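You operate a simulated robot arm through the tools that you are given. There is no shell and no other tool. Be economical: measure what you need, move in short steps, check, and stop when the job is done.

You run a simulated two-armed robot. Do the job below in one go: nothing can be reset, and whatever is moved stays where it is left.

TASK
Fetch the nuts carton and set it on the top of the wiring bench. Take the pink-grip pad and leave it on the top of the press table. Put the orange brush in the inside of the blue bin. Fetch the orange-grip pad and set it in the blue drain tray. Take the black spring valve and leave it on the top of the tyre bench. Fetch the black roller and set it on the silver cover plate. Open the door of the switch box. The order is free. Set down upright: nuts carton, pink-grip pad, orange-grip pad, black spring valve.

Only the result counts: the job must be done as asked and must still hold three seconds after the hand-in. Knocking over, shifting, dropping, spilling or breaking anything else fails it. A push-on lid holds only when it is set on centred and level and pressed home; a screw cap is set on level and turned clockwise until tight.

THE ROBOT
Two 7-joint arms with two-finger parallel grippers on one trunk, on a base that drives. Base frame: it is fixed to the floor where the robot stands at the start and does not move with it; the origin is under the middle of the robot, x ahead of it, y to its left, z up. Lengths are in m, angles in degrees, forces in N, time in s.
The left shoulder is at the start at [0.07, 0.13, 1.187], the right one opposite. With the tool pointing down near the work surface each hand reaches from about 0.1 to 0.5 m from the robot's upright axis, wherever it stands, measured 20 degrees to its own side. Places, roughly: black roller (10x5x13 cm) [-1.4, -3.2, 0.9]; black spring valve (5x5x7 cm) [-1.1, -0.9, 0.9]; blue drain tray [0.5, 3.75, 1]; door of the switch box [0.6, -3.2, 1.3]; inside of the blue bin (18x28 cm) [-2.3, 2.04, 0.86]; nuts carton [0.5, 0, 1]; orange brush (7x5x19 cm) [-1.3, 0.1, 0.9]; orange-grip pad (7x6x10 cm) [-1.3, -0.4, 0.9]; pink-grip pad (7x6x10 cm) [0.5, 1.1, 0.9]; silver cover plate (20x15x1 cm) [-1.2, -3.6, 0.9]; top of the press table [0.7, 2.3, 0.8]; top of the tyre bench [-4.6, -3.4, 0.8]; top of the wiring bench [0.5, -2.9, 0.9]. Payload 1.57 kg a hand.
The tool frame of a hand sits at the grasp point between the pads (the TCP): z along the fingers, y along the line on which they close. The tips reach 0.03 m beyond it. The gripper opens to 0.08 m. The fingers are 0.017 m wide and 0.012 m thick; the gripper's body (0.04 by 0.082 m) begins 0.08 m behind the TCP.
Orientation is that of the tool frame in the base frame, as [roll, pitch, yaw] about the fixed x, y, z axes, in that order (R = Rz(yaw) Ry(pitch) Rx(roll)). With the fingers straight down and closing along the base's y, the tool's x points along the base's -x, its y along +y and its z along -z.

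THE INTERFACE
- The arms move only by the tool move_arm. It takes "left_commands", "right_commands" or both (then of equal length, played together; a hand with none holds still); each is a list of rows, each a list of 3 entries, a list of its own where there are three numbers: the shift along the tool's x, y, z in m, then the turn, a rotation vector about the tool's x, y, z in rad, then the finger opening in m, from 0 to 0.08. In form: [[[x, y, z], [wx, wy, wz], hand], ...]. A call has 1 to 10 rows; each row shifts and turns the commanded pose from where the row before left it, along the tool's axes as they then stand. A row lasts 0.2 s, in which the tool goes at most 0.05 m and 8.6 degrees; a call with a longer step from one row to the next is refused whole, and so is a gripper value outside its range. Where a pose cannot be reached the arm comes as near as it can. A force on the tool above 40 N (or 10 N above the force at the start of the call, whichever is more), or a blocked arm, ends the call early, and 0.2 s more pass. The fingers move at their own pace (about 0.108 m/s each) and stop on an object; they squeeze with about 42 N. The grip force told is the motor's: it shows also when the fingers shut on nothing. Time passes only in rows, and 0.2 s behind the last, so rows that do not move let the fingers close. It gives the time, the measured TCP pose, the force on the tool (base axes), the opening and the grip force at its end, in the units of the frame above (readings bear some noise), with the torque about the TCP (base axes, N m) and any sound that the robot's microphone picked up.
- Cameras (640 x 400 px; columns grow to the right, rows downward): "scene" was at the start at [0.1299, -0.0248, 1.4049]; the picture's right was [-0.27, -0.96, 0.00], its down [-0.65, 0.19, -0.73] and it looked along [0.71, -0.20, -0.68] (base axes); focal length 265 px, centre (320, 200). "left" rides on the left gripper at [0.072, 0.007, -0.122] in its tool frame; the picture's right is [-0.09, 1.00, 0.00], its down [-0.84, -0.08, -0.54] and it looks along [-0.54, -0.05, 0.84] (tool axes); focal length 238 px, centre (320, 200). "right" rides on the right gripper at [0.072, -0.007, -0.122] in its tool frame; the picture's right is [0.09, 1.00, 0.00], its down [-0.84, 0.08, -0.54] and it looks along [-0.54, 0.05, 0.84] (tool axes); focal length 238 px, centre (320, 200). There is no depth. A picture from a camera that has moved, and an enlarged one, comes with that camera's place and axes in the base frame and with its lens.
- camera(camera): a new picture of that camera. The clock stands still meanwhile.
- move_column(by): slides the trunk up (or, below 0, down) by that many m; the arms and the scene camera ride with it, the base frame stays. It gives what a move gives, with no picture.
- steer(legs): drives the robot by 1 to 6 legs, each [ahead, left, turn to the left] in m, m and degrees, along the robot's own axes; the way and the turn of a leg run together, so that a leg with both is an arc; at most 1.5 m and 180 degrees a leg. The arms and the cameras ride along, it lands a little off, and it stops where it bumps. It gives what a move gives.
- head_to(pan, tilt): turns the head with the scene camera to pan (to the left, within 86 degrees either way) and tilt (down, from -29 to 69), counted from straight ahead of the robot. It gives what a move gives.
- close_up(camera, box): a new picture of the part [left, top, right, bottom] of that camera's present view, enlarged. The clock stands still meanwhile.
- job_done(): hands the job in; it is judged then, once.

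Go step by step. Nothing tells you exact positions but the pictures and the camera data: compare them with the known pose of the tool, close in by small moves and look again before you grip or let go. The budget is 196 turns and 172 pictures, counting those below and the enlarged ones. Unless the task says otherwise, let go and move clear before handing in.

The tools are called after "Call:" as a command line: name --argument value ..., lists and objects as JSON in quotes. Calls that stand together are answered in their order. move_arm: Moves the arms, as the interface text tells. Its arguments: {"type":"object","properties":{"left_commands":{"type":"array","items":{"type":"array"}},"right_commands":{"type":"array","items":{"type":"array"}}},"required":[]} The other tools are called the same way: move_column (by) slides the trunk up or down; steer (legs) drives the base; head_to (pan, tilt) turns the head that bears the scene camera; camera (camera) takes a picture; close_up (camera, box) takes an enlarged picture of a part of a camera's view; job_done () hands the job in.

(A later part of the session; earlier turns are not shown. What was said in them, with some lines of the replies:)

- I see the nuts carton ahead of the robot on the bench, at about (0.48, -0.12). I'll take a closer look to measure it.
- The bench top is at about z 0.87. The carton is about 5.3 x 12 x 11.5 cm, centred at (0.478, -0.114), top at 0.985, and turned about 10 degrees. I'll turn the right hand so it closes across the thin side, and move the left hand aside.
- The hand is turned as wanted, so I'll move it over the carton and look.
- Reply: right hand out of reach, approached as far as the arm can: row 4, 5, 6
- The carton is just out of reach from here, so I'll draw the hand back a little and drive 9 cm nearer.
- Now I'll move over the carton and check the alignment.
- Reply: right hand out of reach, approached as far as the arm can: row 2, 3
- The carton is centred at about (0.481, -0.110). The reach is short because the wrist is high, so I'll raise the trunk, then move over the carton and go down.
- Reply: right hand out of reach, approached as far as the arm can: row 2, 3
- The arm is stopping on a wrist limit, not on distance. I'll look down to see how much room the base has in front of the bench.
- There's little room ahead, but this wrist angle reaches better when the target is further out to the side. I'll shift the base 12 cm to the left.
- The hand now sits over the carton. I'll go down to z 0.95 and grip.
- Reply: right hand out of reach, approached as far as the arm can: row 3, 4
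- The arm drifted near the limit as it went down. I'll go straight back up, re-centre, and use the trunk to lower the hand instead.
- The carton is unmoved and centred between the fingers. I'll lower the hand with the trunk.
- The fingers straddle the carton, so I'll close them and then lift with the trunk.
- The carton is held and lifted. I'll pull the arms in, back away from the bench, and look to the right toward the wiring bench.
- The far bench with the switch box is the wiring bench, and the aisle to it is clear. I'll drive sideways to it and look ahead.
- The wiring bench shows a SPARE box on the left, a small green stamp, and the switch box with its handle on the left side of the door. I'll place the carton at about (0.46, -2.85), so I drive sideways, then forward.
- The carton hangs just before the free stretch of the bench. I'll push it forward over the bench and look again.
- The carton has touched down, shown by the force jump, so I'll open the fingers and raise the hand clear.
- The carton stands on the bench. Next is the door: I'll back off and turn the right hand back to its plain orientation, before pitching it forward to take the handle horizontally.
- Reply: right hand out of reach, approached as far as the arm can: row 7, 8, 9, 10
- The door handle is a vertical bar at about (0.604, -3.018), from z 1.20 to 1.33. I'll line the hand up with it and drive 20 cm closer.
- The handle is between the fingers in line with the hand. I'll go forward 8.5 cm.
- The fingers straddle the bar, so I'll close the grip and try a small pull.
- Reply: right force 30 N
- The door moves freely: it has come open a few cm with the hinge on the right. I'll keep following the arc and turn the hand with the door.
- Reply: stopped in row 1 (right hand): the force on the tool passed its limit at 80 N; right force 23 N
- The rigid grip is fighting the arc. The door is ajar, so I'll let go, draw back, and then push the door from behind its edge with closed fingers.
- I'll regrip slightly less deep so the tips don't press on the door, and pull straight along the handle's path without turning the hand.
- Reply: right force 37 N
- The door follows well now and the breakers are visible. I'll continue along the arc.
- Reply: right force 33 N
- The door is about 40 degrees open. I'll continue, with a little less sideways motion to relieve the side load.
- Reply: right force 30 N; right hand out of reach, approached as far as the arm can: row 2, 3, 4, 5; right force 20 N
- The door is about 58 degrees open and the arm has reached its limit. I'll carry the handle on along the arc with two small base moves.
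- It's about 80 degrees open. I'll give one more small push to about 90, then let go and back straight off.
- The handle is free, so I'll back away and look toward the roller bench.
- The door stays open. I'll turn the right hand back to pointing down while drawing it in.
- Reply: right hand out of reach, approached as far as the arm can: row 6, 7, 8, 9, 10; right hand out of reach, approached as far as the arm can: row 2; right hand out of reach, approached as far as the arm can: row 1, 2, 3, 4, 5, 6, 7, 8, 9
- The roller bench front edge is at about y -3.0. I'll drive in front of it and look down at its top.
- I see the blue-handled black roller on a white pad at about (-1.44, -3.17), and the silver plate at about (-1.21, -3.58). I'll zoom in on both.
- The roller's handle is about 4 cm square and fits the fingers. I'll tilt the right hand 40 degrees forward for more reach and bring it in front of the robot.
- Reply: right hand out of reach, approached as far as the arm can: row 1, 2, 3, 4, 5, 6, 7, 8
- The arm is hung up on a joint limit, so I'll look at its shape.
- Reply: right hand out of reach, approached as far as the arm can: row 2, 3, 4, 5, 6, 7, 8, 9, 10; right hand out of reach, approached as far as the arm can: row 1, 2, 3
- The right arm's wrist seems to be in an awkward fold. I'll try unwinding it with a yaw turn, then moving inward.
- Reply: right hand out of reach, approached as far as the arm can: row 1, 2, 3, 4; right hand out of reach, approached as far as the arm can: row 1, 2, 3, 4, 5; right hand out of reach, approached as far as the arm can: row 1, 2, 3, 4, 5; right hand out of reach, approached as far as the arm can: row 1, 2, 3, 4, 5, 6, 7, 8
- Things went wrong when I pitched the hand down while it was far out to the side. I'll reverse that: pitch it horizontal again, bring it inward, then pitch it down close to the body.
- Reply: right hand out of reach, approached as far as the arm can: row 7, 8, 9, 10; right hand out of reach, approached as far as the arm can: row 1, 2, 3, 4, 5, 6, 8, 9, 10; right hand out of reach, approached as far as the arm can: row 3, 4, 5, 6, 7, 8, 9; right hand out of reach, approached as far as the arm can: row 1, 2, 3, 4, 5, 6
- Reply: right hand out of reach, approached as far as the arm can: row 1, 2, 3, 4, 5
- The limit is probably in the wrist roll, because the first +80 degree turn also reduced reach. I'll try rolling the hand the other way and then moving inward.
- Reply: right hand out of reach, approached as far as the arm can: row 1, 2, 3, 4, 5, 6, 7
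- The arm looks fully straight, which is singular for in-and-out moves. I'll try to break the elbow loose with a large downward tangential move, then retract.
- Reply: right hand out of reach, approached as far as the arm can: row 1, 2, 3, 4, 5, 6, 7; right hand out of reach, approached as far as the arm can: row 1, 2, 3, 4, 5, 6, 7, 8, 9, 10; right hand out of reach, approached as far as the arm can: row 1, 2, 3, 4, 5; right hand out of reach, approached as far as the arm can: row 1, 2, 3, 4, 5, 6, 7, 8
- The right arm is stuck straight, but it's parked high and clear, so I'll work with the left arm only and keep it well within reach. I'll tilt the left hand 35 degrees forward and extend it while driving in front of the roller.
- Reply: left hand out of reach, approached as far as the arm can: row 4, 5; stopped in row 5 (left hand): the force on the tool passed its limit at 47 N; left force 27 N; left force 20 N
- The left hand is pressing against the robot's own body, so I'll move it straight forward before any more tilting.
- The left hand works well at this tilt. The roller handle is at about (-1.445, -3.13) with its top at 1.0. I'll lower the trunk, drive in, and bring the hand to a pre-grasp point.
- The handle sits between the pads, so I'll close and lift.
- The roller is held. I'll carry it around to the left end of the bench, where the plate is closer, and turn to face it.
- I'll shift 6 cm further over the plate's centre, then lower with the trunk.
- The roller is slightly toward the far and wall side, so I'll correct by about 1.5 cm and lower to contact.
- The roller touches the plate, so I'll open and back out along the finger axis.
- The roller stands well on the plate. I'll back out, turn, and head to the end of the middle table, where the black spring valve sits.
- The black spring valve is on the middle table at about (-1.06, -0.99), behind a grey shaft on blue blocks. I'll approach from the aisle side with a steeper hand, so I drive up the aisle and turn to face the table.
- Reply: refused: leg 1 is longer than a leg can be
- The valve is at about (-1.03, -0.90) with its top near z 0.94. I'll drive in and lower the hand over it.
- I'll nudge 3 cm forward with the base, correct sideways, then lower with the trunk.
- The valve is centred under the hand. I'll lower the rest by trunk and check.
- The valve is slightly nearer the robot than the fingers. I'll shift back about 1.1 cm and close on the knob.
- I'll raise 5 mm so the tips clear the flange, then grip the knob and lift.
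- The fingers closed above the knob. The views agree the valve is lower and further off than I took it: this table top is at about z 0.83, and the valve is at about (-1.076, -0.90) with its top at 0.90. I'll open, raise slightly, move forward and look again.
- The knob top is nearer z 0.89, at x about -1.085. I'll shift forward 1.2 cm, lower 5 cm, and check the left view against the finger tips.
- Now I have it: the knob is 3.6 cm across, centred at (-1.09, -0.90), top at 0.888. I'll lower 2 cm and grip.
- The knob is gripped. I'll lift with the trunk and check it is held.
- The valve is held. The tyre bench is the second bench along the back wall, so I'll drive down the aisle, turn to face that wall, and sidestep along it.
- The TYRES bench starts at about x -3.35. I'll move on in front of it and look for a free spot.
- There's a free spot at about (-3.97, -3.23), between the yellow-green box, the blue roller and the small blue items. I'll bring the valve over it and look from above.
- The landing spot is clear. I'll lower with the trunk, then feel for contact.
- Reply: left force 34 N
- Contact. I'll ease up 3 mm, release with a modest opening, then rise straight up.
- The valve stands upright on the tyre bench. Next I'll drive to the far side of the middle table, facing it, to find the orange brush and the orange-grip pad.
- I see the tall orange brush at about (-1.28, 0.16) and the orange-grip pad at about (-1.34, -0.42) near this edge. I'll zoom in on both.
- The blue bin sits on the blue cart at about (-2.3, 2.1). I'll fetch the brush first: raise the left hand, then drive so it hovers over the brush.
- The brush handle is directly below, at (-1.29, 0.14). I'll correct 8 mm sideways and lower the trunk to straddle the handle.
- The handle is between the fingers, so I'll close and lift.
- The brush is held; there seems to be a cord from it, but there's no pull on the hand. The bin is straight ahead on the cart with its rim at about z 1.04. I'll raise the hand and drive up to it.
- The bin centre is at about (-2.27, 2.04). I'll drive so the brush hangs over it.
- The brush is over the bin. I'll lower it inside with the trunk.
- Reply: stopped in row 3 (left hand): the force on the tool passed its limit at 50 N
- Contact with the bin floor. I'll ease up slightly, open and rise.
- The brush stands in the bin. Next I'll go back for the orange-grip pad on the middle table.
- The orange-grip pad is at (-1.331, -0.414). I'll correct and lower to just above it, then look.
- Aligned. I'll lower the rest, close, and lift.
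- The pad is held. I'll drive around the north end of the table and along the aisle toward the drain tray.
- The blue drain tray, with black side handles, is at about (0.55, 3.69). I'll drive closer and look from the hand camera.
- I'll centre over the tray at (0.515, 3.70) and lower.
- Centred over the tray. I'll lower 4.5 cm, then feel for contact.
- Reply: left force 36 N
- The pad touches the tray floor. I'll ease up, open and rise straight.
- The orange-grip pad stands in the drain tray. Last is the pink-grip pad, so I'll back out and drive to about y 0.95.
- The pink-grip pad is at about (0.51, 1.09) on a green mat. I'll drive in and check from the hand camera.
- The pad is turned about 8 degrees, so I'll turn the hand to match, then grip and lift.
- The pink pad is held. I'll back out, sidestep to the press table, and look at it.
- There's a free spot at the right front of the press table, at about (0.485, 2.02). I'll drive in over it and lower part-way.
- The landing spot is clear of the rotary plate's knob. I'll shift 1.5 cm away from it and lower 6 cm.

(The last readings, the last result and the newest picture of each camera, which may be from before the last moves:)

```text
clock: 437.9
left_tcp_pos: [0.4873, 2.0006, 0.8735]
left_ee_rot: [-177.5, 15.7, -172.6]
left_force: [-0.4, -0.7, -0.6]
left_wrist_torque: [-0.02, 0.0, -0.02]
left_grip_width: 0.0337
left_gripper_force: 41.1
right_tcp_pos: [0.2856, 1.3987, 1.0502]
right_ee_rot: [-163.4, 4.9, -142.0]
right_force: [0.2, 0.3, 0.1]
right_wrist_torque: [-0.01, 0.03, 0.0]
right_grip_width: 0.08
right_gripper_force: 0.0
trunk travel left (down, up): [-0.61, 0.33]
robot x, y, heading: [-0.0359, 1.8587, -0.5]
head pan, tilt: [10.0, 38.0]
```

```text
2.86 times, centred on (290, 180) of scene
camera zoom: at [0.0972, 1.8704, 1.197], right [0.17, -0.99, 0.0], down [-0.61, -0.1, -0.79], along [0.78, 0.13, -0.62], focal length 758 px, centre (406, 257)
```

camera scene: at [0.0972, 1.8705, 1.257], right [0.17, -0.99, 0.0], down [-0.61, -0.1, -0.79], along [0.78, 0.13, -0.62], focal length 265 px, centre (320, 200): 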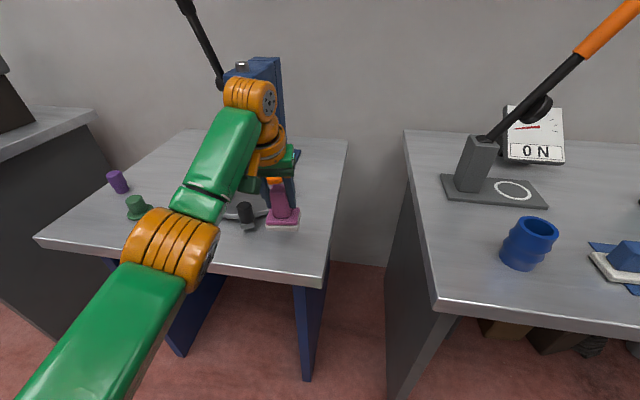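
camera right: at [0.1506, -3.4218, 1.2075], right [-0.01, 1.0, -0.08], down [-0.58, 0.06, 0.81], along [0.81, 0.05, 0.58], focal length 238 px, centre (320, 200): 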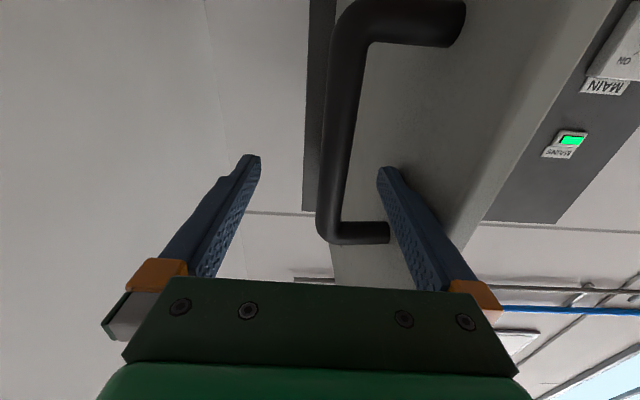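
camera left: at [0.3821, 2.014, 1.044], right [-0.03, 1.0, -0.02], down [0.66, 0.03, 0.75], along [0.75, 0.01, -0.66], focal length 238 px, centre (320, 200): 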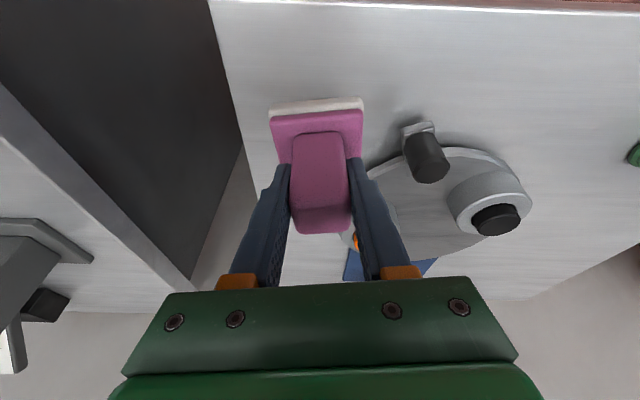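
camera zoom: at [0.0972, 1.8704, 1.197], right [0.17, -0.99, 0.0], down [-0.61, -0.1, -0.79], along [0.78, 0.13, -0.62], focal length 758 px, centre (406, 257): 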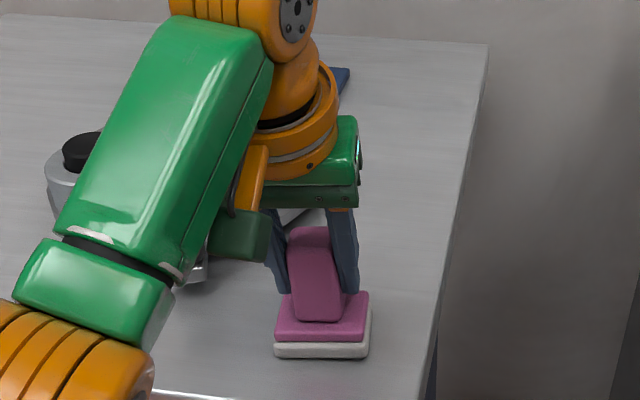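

Call:
move_arm --left_commands '[[[0.0008, 0, 0.0025], [0, 0, 0], 0.0], [[0.0008, 0, 0.0025], [0, 0, 0], 0.0], [[0.0008, 0, 0.0025], [0, 0, 0], 0.0], [[0, 0, 0], [0, 0, 0], 0.0]]'

Call:
move_arm --left_commands '[[[0.0006, 0, 0.0019], [0, 0, 0], 0.0], [[0.0006, 0, 0.0019], [0, 0, 0], 0.0], [[0.0006, 0, 0.0019], [0, 0, 0], 0.0], [[0, 0, 0], [0, 0, 0], 0.0]]'

```text
clock: 438.9
left_tcp_pos: [0.4836, 1.9993, 0.8718]
left_ee_rot: [-177.5, 16.3, -172.6]
left_force: [11.3, 2.2, 35.5]
left_wrist_torque: [1.3, 0.01, -0.37]
left_grip_width: 0.0342
left_gripper_force: 41.6
right_tcp_pos: [0.2812, 1.397, 1.0507]
right_ee_rot: [-163.1, 5.2, -142.0]
right_force: [-0.1, 0.9, 0.5]
right_wrist_torque: [-0.01, -0.02, -0.01]
right_grip_width: 0.0799
right_gripper_force: 0.1
trunk travel left (down, up): [-0.61, 0.33]
robot x, y, heading: [-0.0376, 1.8608, -0.3]
head pan, tilt: [10.0, 38.0]
```

```text
clock: 439.9
left_tcp_pos: [0.4823, 1.9997, 0.8653]
left_ee_rot: [-177.6, 16.4, -172.5]
left_force: [6.1, 1.8, 36.9]
left_wrist_torque: [1.24, 0.21, -0.22]
left_grip_width: 0.034
left_gripper_force: 41.4
right_tcp_pos: [0.28, 1.3956, 1.0515]
right_ee_rot: [-163.1, 5.2, -141.9]
right_force: [0.2, 1.0, -0.6]
right_wrist_torque: [0.03, 0.0, -0.02]
right_grip_width: 0.0801
right_gripper_force: 0.1
trunk travel left (down, up): [-0.61, 0.33]
robot x, y, heading: [-0.0375, 1.86, -0.4]
head pan, tilt: [10.0, 38.0]
```

Contact was made; the fingers slid a few mm down the grip. I'll check before releasing.

Call:
close_up --camera "scene" --box '[200, 110, 380, 250]'

```text
2.86 times, centred on (290, 180) of scene
camera zoom: at [0.0896, 1.8677, 1.198], right [0.17, -0.99, 0.0], down [-0.6, -0.1, -0.79], along [0.78, 0.13, -0.61], focal length 758 px, centre (406, 257)
```

zoom: 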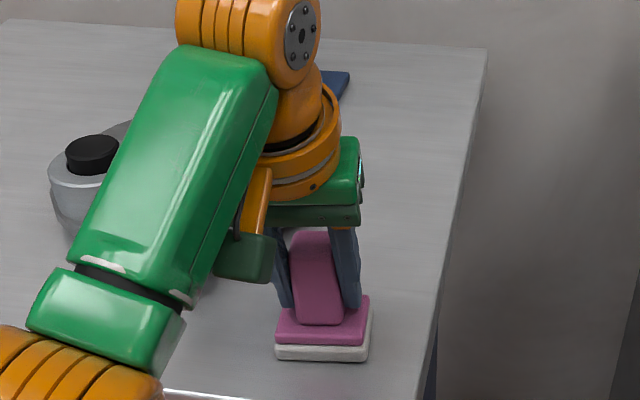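

The pad rests on the table and nothing else is touched. I'll ease off, open, and rise straight.

Call:
move_arm --left_commands '[[[-0.001, 0, -0.004], [0, 0, 0], 0.0], [[0, 0, 0], [0, 0, 0], 0.0], [[0, 0, 0], [0, 0, 0], 0.045], [[0, 0, 0], [0, 0, 0], 0.06], [[0, 0, 0], [0, 0, 0], 0.06]]'

Call:
move_column --by 0.32

Call:
camera --camera "scene"

```text
clock: 441.1
left_tcp_pos: [0.487, 2.0016, 0.8641]
left_ee_rot: [-177.6, 15.7, -172.6]
left_force: [0.4, 0.0, 0.3]
left_wrist_torque: [-0.01, 0.02, -0.01]
left_grip_width: 0.0599
left_gripper_force: 0.1
right_tcp_pos: [0.2858, 1.399, 1.0499]
right_ee_rot: [-163.3, 4.9, -142.0]
right_force: [-0.4, -0.1, -0.6]
right_wrist_torque: [0.01, -0.01, -0.01]
right_grip_width: 0.0801
right_gripper_force: 0.1
trunk travel left (down, up): [-0.61, 0.33]
robot x, y, heading: [-0.0374, 1.8589, -0.5]
head pan, tilt: [10.0, 38.0]
```

```text
clock: 444.3
left_tcp_pos: [0.485, 2.0006, 1.1835]
left_ee_rot: [-177.6, 15.8, -172.6]
left_force: [-0.2, -0.9, 0.2]
left_wrist_torque: [0.02, -0.02, -0.03]
left_grip_width: 0.06
left_gripper_force: 0.1
right_tcp_pos: [0.2861, 1.3988, 1.3697]
right_ee_rot: [-163.2, 4.9, -142.0]
right_force: [-0.6, -0.6, 0.1]
right_wrist_torque: [-0.02, -0.03, -0.03]
right_grip_width: 0.0801
right_gripper_force: 0.1
trunk travel left (down, up): [-0.93, 0.01]
robot x, y, heading: [-0.043, 1.8581, -0.4]
head pan, tilt: [10.0, 38.0]
```

```text
27 pictures are left
camera scene: at [0.097, 1.8703, 1.517], right [0.17, -0.99, 0.0], down [-0.61, -0.1, -0.79], along [0.78, 0.13, -0.62], focal length 265 px, centre (320, 200)
```

scene: 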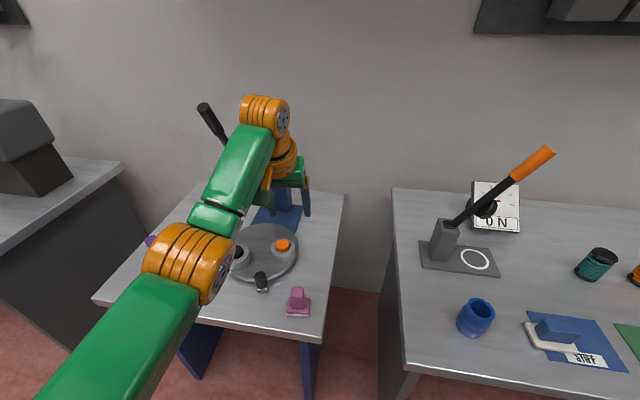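

The pink-grip pad stands on the press table. I'll back clear and take a last look toward the bin and the middle table.

Call:
steer --legs '[[-0.4, 0, 0], [0, 0, 150]]'

Call:
head_to --pan 35 --tilt 20

Call:
camera --camera "scene"

```text
clock: 453.0
left_tcp_pos: [-0.9686, 1.9973, 1.1844]
left_ee_rot: [-177.6, 15.7, -22.2]
left_force: [0.8, 0.8, -0.5]
left_wrist_torque: [-0.01, -0.02, 0.0]
left_grip_width: 0.0599
left_gripper_force: 0.1
right_tcp_pos: [-0.4967, 2.4219, 1.3693]
right_ee_rot: [-163.3, 4.9, 8.5]
right_force: [0.0, -0.4, -0.6]
right_wrist_torque: [-0.01, -0.02, -0.01]
right_grip_width: 0.08
right_gripper_force: 0.0
trunk travel left (down, up): [-0.93, 0.01]
robot x, y, heading: [-0.4388, 1.8619, 150.4]
head pan, tilt: [10.0, 38.0]
```

```text
clock: 453.9
left_tcp_pos: [-0.9681, 1.9967, 1.1846]
left_ee_rot: [-177.6, 15.8, -22.0]
left_force: [-0.8, -0.2, 0.7]
left_wrist_torque: [0.0, -0.02, 0.01]
left_grip_width: 0.06
left_gripper_force: 0.1
right_tcp_pos: [-0.4965, 2.4216, 1.3706]
right_ee_rot: [-163.3, 4.9, 8.4]
right_force: [0.8, 0.5, 0.5]
right_wrist_torque: [0.01, -0.03, -0.01]
right_grip_width: 0.0802
right_gripper_force: 0.1
trunk travel left (down, up): [-0.93, 0.01]
robot x, y, heading: [-0.4395, 1.8637, 150.1]
head pan, tilt: [35.0, 20.0]
```

```text
26 pictures are left
camera scene: at [-0.5773, 1.8771, 1.5454], right [-0.09, 1.0, 0.0], down [0.34, 0.03, -0.94], along [-0.94, -0.08, -0.34], focal length 265 px, centre (320, 200)
```

scene: 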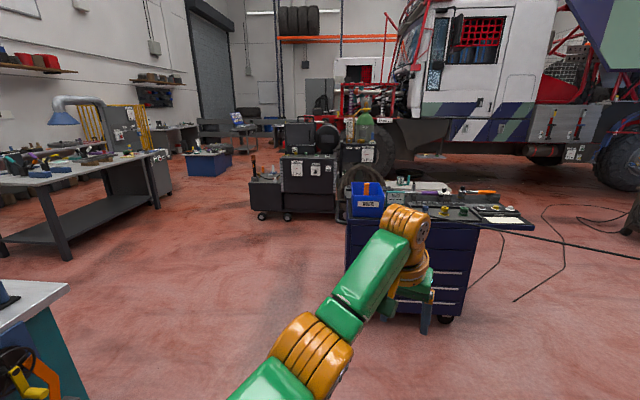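

The brush is in the bin. Something yellow shows low at the left edge of the picture, so I'll look at the middle table's end.

Call:
head_to --pan 78 --tilt 25

Call:
camera --camera "scene"

```text
clock: 455.0
left_tcp_pos: [-0.968, 1.9974, 1.1844]
left_ee_rot: [-177.6, 15.9, -22.1]
left_force: [-0.5, 0.4, 0.5]
left_wrist_torque: [0.03, -0.01, -0.01]
left_grip_width: 0.0601
left_gripper_force: 0.1
right_tcp_pos: [-0.4955, 2.4215, 1.3694]
right_ee_rot: [-163.2, 4.9, 8.6]
right_force: [0.3, 0.3, 0.0]
right_wrist_torque: [-0.02, 0.01, -0.01]
right_grip_width: 0.0799
right_gripper_force: 0.1
trunk travel left (down, up): [-0.93, 0.01]
robot x, y, heading: [-0.442, 1.8602, 150.1]
head pan, tilt: [78.0, 25.0]
```

```text
25 pictures are left
camera scene: at [-0.5463, 1.8169, 1.5374], right [-0.74, 0.67, 0.0], down [0.28, 0.31, -0.91], along [-0.61, -0.67, -0.42], focal length 265 px, centre (320, 200)
```

scene: 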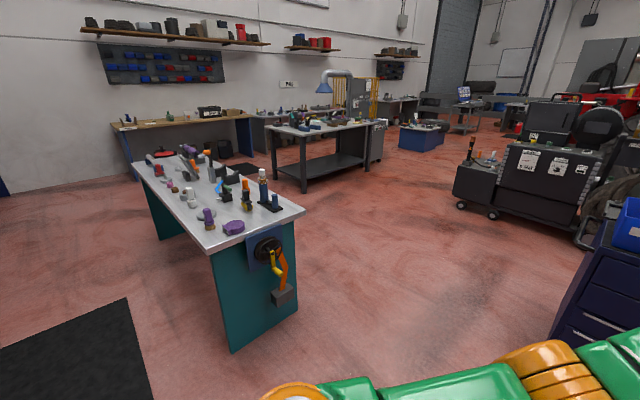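

The yellow thing is only a fixture on the table's end panel, and everything on the table still stands. All seven jobs are done and the hands are clear, so I'm handing in.

Call:
job_done

```text
The job is handed in.
```

All seven jobs are done and handed in:
- **Nuts carton:** standing on the wiring bench.
- **Pink-grip pad:** standing on the press table.
- **Orange brush:** in the blue bin.
- **Orange-grip pad:** standing in the blue drain tray.
- **Black spring valve:** standing on the tyre bench.
- **Black roller:** on the silver cover plate.
- **Switch box door:** open to about 90 degrees.
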